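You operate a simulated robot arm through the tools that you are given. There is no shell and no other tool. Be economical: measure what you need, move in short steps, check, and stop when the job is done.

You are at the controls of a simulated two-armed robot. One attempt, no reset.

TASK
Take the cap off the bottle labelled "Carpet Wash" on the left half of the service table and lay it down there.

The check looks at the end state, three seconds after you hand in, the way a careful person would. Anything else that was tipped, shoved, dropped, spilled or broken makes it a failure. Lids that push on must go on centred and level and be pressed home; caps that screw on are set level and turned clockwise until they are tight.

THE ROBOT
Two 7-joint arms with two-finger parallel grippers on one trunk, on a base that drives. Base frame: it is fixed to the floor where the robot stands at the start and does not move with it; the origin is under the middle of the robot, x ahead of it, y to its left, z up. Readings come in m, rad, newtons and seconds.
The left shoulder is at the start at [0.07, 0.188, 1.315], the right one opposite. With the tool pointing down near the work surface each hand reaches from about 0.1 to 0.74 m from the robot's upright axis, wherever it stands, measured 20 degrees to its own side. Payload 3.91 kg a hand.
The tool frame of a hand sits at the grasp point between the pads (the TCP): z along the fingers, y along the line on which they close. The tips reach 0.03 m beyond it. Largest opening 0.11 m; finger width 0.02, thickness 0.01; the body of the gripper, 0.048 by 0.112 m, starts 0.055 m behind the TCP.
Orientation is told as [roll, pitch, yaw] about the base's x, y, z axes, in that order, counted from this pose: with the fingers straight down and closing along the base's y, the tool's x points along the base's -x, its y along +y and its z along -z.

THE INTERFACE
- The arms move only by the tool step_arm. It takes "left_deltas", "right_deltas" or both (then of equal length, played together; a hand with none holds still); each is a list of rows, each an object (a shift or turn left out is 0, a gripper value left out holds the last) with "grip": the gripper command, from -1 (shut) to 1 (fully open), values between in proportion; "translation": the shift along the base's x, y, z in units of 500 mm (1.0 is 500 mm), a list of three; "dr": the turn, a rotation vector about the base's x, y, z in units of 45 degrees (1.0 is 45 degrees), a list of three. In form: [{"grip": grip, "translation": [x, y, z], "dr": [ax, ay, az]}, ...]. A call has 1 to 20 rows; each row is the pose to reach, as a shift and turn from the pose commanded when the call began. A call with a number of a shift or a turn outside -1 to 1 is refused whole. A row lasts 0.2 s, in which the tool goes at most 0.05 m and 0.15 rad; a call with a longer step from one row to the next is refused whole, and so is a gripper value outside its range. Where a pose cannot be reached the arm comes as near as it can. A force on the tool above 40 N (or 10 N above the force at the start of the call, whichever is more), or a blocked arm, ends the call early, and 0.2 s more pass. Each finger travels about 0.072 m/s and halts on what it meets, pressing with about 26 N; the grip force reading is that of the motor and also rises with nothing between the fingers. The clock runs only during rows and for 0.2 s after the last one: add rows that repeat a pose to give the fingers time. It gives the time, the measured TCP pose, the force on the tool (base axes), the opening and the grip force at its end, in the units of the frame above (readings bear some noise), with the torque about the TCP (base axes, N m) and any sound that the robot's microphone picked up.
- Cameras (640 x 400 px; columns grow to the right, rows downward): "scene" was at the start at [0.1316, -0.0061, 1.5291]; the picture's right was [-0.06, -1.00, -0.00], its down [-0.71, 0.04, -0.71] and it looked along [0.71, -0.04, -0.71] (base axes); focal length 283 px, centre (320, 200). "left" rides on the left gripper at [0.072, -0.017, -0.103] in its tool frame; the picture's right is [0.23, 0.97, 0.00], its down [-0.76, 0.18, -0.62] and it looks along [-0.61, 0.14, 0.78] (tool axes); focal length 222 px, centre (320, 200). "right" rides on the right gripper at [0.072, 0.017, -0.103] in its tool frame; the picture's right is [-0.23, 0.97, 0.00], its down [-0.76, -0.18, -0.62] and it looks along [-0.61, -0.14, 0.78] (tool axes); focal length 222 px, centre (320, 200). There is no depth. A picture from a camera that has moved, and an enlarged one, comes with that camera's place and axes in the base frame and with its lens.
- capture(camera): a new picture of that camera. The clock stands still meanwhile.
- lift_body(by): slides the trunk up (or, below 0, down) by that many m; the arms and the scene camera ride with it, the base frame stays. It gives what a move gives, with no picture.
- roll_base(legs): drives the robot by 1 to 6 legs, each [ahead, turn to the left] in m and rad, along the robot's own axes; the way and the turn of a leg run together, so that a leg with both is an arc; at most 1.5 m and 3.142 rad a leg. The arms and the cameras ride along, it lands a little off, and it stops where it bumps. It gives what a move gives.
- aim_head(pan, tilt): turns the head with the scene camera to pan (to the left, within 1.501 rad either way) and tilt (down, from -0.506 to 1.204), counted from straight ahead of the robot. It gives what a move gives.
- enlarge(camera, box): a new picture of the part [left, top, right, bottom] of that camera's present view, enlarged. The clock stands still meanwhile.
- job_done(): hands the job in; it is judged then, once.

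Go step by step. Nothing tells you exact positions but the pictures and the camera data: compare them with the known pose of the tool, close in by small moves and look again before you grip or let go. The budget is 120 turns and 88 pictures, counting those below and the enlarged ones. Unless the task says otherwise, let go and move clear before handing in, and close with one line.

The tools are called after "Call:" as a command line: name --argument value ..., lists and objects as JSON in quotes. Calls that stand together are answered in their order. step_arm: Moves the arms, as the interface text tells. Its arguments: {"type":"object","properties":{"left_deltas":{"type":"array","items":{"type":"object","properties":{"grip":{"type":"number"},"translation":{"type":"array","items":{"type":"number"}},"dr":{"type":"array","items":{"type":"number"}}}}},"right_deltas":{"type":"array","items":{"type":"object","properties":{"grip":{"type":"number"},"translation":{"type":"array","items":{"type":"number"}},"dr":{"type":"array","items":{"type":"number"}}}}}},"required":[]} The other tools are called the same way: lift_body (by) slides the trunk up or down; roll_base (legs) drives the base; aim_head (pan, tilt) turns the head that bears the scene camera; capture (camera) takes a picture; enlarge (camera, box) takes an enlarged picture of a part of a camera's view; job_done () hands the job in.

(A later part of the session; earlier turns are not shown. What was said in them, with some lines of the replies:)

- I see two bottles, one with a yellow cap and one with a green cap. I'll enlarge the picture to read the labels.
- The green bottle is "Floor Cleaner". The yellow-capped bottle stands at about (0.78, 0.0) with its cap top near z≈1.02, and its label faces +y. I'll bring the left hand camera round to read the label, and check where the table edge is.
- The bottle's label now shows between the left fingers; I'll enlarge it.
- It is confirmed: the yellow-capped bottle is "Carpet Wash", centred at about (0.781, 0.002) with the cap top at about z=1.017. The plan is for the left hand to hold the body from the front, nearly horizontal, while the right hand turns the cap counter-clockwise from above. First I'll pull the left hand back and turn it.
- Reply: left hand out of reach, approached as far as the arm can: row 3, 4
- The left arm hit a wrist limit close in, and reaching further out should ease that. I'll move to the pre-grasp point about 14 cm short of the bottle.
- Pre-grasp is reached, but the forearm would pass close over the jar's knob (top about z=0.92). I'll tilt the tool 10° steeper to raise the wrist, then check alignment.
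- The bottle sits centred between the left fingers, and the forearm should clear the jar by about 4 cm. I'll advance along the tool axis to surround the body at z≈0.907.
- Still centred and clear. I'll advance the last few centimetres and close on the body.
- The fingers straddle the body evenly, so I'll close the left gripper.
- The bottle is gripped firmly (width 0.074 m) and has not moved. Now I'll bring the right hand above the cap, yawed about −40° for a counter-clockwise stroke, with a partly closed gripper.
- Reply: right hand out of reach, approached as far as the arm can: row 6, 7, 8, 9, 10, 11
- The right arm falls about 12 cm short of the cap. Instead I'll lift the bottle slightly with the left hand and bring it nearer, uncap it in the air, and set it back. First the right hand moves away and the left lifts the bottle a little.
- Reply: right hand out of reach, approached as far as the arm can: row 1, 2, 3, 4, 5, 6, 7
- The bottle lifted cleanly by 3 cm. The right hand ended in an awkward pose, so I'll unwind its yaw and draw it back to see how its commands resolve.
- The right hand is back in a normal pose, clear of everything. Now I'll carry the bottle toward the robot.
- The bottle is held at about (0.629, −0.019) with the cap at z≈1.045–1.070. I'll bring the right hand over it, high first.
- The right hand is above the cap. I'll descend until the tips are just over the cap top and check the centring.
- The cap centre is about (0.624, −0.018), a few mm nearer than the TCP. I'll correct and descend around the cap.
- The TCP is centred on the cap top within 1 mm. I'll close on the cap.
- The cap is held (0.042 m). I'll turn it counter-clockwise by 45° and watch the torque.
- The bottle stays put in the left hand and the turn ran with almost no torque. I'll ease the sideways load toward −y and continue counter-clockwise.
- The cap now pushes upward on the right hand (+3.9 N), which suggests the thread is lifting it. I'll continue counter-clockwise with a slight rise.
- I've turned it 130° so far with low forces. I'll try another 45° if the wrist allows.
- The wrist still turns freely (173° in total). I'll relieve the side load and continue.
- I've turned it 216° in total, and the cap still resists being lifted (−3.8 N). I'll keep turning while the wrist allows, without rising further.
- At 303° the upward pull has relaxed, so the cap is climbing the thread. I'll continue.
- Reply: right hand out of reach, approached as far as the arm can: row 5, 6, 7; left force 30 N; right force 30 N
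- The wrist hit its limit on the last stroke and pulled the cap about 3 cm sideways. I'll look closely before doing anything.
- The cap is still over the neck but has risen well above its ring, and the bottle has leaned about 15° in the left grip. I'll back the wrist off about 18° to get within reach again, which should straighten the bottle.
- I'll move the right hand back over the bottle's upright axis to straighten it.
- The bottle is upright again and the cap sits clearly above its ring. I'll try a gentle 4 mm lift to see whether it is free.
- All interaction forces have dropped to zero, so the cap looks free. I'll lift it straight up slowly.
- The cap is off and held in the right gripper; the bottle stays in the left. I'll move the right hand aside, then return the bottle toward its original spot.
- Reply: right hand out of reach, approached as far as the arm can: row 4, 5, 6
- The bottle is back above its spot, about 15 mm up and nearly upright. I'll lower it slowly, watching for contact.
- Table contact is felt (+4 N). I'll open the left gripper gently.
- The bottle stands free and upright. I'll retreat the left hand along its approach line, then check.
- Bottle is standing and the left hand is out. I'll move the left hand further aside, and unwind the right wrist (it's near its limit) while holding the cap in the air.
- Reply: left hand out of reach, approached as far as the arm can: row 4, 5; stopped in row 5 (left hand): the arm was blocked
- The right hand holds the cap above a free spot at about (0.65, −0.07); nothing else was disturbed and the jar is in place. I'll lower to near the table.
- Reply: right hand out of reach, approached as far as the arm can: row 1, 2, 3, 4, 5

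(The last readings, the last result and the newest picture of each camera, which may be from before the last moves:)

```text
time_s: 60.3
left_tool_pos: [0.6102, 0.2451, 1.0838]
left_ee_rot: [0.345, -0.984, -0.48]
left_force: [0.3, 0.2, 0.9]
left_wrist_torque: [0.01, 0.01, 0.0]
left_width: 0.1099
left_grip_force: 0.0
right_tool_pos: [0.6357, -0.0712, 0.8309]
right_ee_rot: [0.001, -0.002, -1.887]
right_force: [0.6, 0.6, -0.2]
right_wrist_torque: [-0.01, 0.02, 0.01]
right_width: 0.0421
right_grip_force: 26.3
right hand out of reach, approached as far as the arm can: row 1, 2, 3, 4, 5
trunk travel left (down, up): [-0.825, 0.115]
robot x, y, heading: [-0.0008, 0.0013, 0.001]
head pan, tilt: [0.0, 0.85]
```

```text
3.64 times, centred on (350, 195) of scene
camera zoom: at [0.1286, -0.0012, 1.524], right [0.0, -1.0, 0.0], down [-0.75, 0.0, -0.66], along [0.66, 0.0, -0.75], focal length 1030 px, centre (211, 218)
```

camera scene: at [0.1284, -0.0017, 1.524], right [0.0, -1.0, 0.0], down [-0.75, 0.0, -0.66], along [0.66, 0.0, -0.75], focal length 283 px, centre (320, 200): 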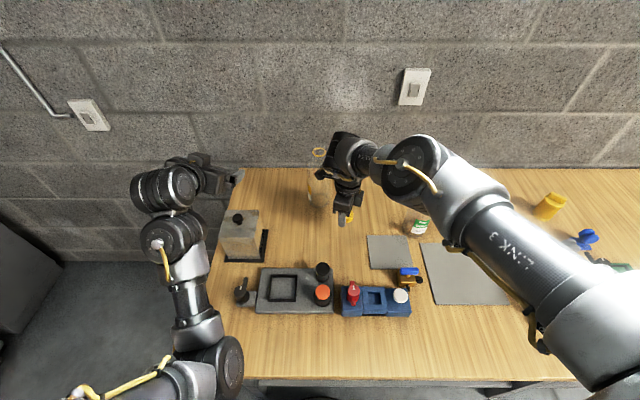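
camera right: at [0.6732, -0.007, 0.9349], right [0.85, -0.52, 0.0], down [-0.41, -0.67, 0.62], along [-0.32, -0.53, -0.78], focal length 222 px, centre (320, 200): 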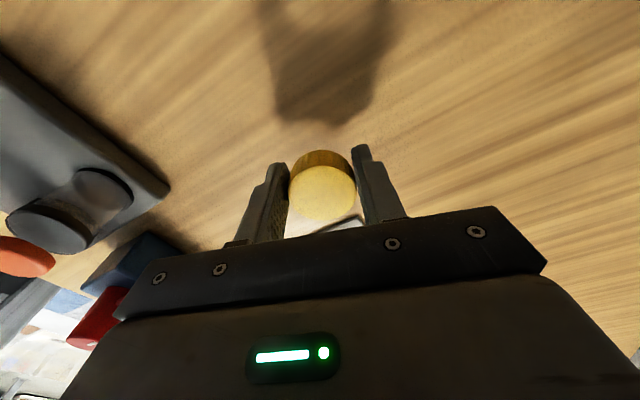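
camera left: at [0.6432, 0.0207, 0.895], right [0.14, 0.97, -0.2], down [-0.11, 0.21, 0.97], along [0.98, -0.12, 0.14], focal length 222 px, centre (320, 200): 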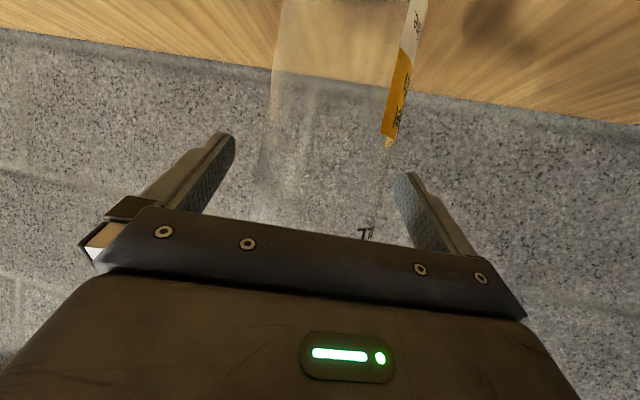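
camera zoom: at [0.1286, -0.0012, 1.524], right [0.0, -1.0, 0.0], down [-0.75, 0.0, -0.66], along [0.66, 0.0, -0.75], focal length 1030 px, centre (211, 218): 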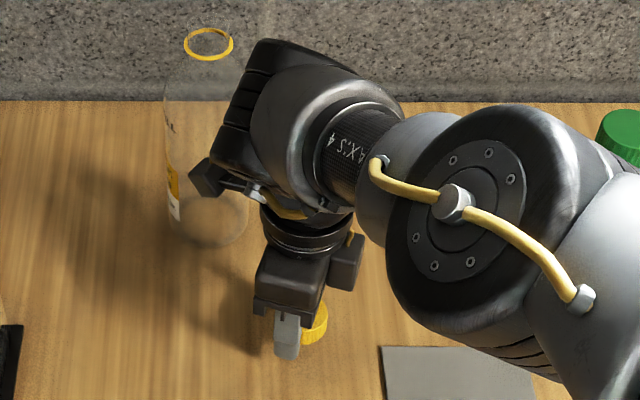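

The reach runs out slightly here. I'll shift 2.5 cm toward the robot and read the result.

Call:
step_arm --right_deltas '[{"translation": [-0.025, 0, 0]}, {"translation": [-0.05, 0, 0]}, {"translation": [-0.05, 0, 0]}]'

```text
time_s: 61.1
left_tool_pos: [0.6089, 0.2447, 1.0843]
left_ee_rot: [0.344, -0.985, -0.48]
left_force: [-0.2, 0.3, 0.1]
left_wrist_torque: [-0.04, 0.03, -0.02]
left_width: 0.1099
left_grip_force: 0.0
right_tool_pos: [0.6107, -0.0698, 0.8311]
right_ee_rot: [0.002, -0.002, -1.889]
right_force: [-1.0, -0.4, 0.4]
right_wrist_torque: [0.03, -0.02, -0.03]
right_width: 0.0423
right_grip_force: 26.5
trunk travel left (down, up): [-0.825, 0.115]
robot x, y, heading: [-0.0017, -0.0015, 0.001]
head pan, tilt: [0.0, 0.85]
```

Reachable now. I'll lower gently to the table.

Call:
step_arm --right_deltas '[{"translation": [0, 0, -0.015]}, {"translation": [0, 0, -0.025]}, {"translation": [0, 0, -0.032]}, {"translation": [0, 0, -0.036]}]'

Call:
capture --camera "right"

Call:
enlarge --camera "scene" --box '[320, 190, 380, 250]'

```text
time_s: 62.1
left_tool_pos: [0.6102, 0.244, 1.0836]
left_ee_rot: [0.343, -0.984, -0.48]
left_force: [-0.2, 1.6, 0.1]
left_wrist_torque: [0.02, -0.01, 0.01]
left_width: 0.1101
left_grip_force: 0.0
right_tool_pos: [0.6111, -0.0708, 0.8123]
right_ee_rot: [0.002, -0.003, -1.889]
right_force: [0.4, 0.9, -0.7]
right_wrist_torque: [-0.02, -0.04, -0.04]
right_width: 0.0422
right_grip_force: 25.9
trunk travel left (down, up): [-0.825, 0.115]
robot x, y, heading: [-0.0025, -0.0023, 0.004]
head pan, tilt: [0.0, 0.85]
```

```text
25 pictures are left
camera right: at [0.6483, -0.0065, 0.9167], right [0.85, -0.52, 0.0], down [-0.41, -0.67, 0.62], along [-0.32, -0.53, -0.78], focal length 222 px, centre (320, 200)
```

right: 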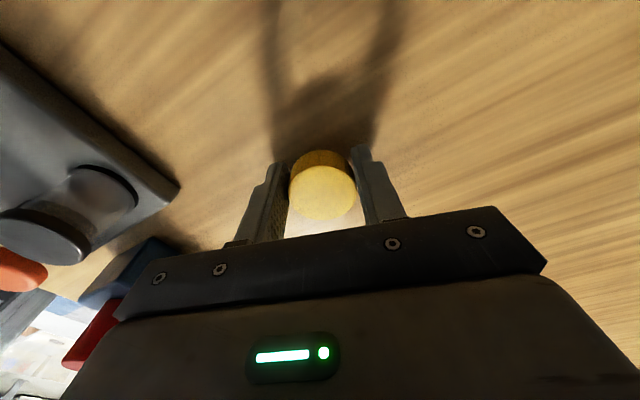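

```text
6.67 times, centred on (350, 220) of scene
camera zoom: at [0.1286, -0.0011, 1.524], right [0.0, -1.0, 0.0], down [-0.75, 0.0, -0.66], along [0.66, 0.0, -0.75], focal length 1889 px, centre (120, 67)
```

zoom: 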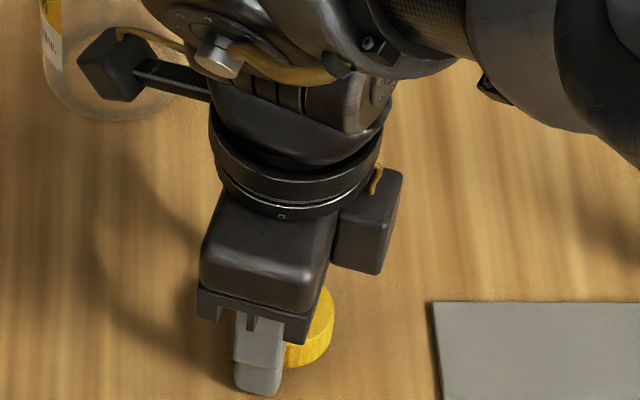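

The fingertips are about a millimetre or two above the table. I'll go down to light contact, then open slowly so the cap settles flat.

Call:
step_arm --right_deltas '[{"translation": [0, 0, -0.002]}, {"translation": [0, 0, -0.004]}]'

Call:
step_arm --right_deltas '[{"grip": -0.2}, {"grip": -0.15}, {"grip": -0.1}, {"grip": -0.05}, {"grip": 0.0}, {"grip": 0.05}, {"grip": 0.1}, {"grip": 0.2}, {"grip": 0.3}, {"grip": 0.3}]'

Call:
capture --camera "right"

Call:
enlarge --camera "scene" --box '[320, 190, 380, 250]'

```text
time_s: 62.7
left_tool_pos: [0.6108, 0.2448, 1.0848]
left_ee_rot: [0.345, -0.983, -0.481]
left_force: [-0.1, 0.5, 0.5]
left_wrist_torque: [-0.01, -0.03, 0.02]
left_width: 0.1099
left_grip_force: 0.0
right_tool_pos: [0.6119, -0.071, 0.8101]
right_ee_rot: [0.002, -0.002, -1.889]
right_force: [-0.2, 0.4, 0.1]
right_wrist_torque: [0.01, -0.03, -0.01]
right_width: 0.0424
right_grip_force: 25.8
trunk travel left (down, up): [-0.825, 0.115]
robot x, y, heading: [-0.0019, 0.0008, 0.001]
head pan, tilt: [0.0, 0.85]
```

```text
time_s: 64.9
left_tool_pos: [0.6099, 0.2444, 1.0839]
left_ee_rot: [0.347, -0.985, -0.481]
left_force: [0.2, 0.1, 0.4]
left_wrist_torque: [0.02, -0.02, -0.03]
left_width: 0.11
left_grip_force: 0.0
right_tool_pos: [0.6117, -0.07, 0.8104]
right_ee_rot: [0.002, -0.001, -1.888]
right_force: [0.0, -0.1, 0.1]
right_wrist_torque: [-0.01, 0.02, 0.01]
right_width: 0.0716
right_grip_force: 0.0
trunk travel left (down, up): [-0.825, 0.115]
robot x, y, heading: [0.0016, 0.0014, -0.001]
head pan, tilt: [0.0, 0.85]
```

```text
23 pictures are left
camera right: at [0.6483, -0.0069, 0.915], right [0.85, -0.52, 0.0], down [-0.41, -0.67, 0.62], along [-0.32, -0.53, -0.78], focal length 222 px, centre (320, 200)
```

right: 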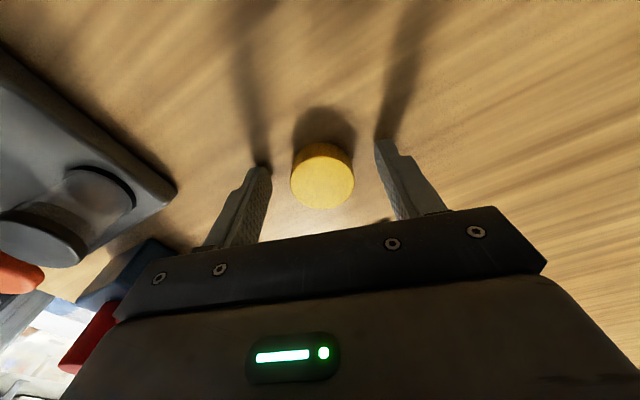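

```text
6.67 times, centred on (350, 220) of scene
camera zoom: at [0.1286, -0.0013, 1.5239], right [0.0, -1.0, 0.0], down [-0.75, 0.0, -0.66], along [0.66, 0.0, -0.75], focal length 1889 px, centre (120, 67)
```

zoom: 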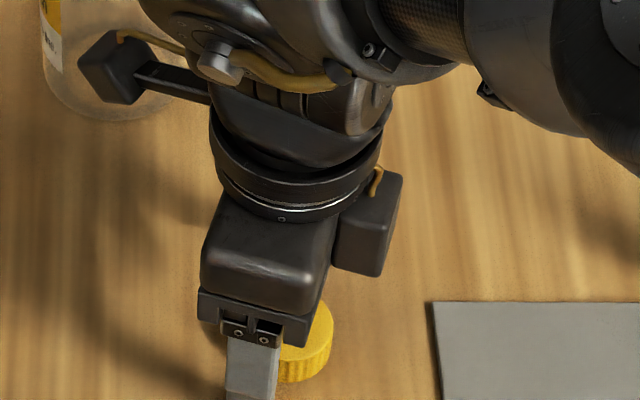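

The cap lies flat on the table between the open fingers. I'll raise the right hand straight up, then draw it back clear.

Call:
step_arm --right_deltas '[{"translation": [0, 0, 0.04]}, {"translation": [0, 0, 0.1]}, {"translation": [0, 0, 0.18]}, {"translation": [0, 0, 0.26]}, {"translation": [0, 0, 0.34]}, {"translation": [-0.02, -0.04, 0.42]}, {"translation": [-0.06, -0.1, 0.48]}, {"translation": [-0.1, -0.16, 0.54]}, {"translation": [-0.14, -0.22, 0.6]}, {"translation": [-0.16, -0.28, 0.65]}]'

Call:
capture --camera "scene"

Call:
enlarge --camera "scene" --box '[220, 130, 450, 320]'

```text
time_s: 67.1
left_tool_pos: [0.6102, 0.2428, 1.0836]
left_ee_rot: [0.35, -0.985, -0.484]
left_force: [-0.4, 0.2, 0.8]
left_wrist_torque: [0.03, 0.02, 0.04]
left_width: 0.1101
left_grip_force: 0.0
right_tool_pos: [0.53, -0.2116, 1.1357]
right_ee_rot: [0.001, -0.001, -1.887]
right_force: [-0.6, -0.6, 0.5]
right_wrist_torque: [0.02, -0.01, 0.03]
right_width: 0.0713
right_grip_force: 0.0
trunk travel left (down, up): [-0.825, 0.115]
robot x, y, heading: [-0.0027, -0.0007, 0.003]
head pan, tilt: [0.0, 0.85]
```

```text
21 pictures are left
camera scene: at [0.1275, -0.0037, 1.524], right [0.0, -1.0, 0.0], down [-0.75, 0.0, -0.66], along [0.66, 0.0, -0.75], focal length 283 px, centre (320, 200)
```

scene: 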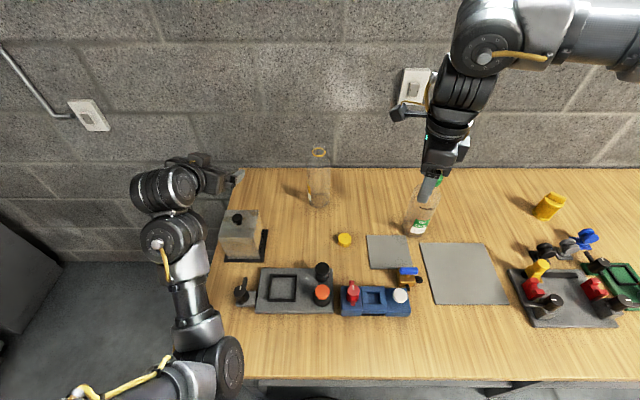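

```text
2.11 times, centred on (335, 225) of scene
camera zoom: at [0.1275, -0.0037, 1.524], right [0.0, -1.0, 0.0], down [-0.75, 0.0, -0.66], along [0.66, 0.0, -0.75], focal length 596 px, centre (288, 147)
```

zoom: 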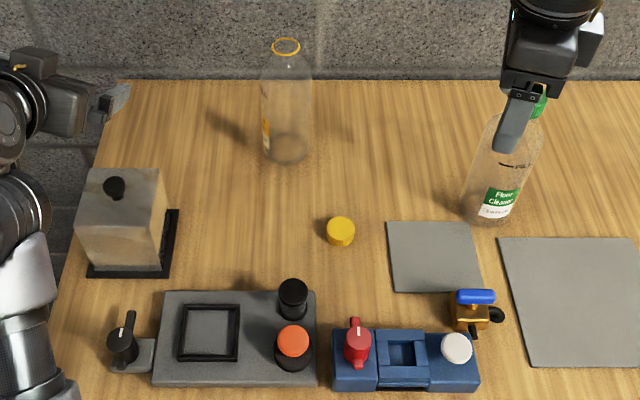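

The bottle stands uncapped in its original place, the cap lies flat beside it, everything else is undisturbed, and both hands are clear. I'm handing in.

Call:
job_done

```text
The job is handed in.
```

The Carpet Wash bottle is uncapped and standing back in its original spot, with its cap lying flat beside it on the left half of the table. To reach the cap I lifted the bottle and brought it nearer. It leaned about 15° in the grip when the wrist hit its limit, and I straightened it before setting it down. Nothing else was disturbed in the last pictures.
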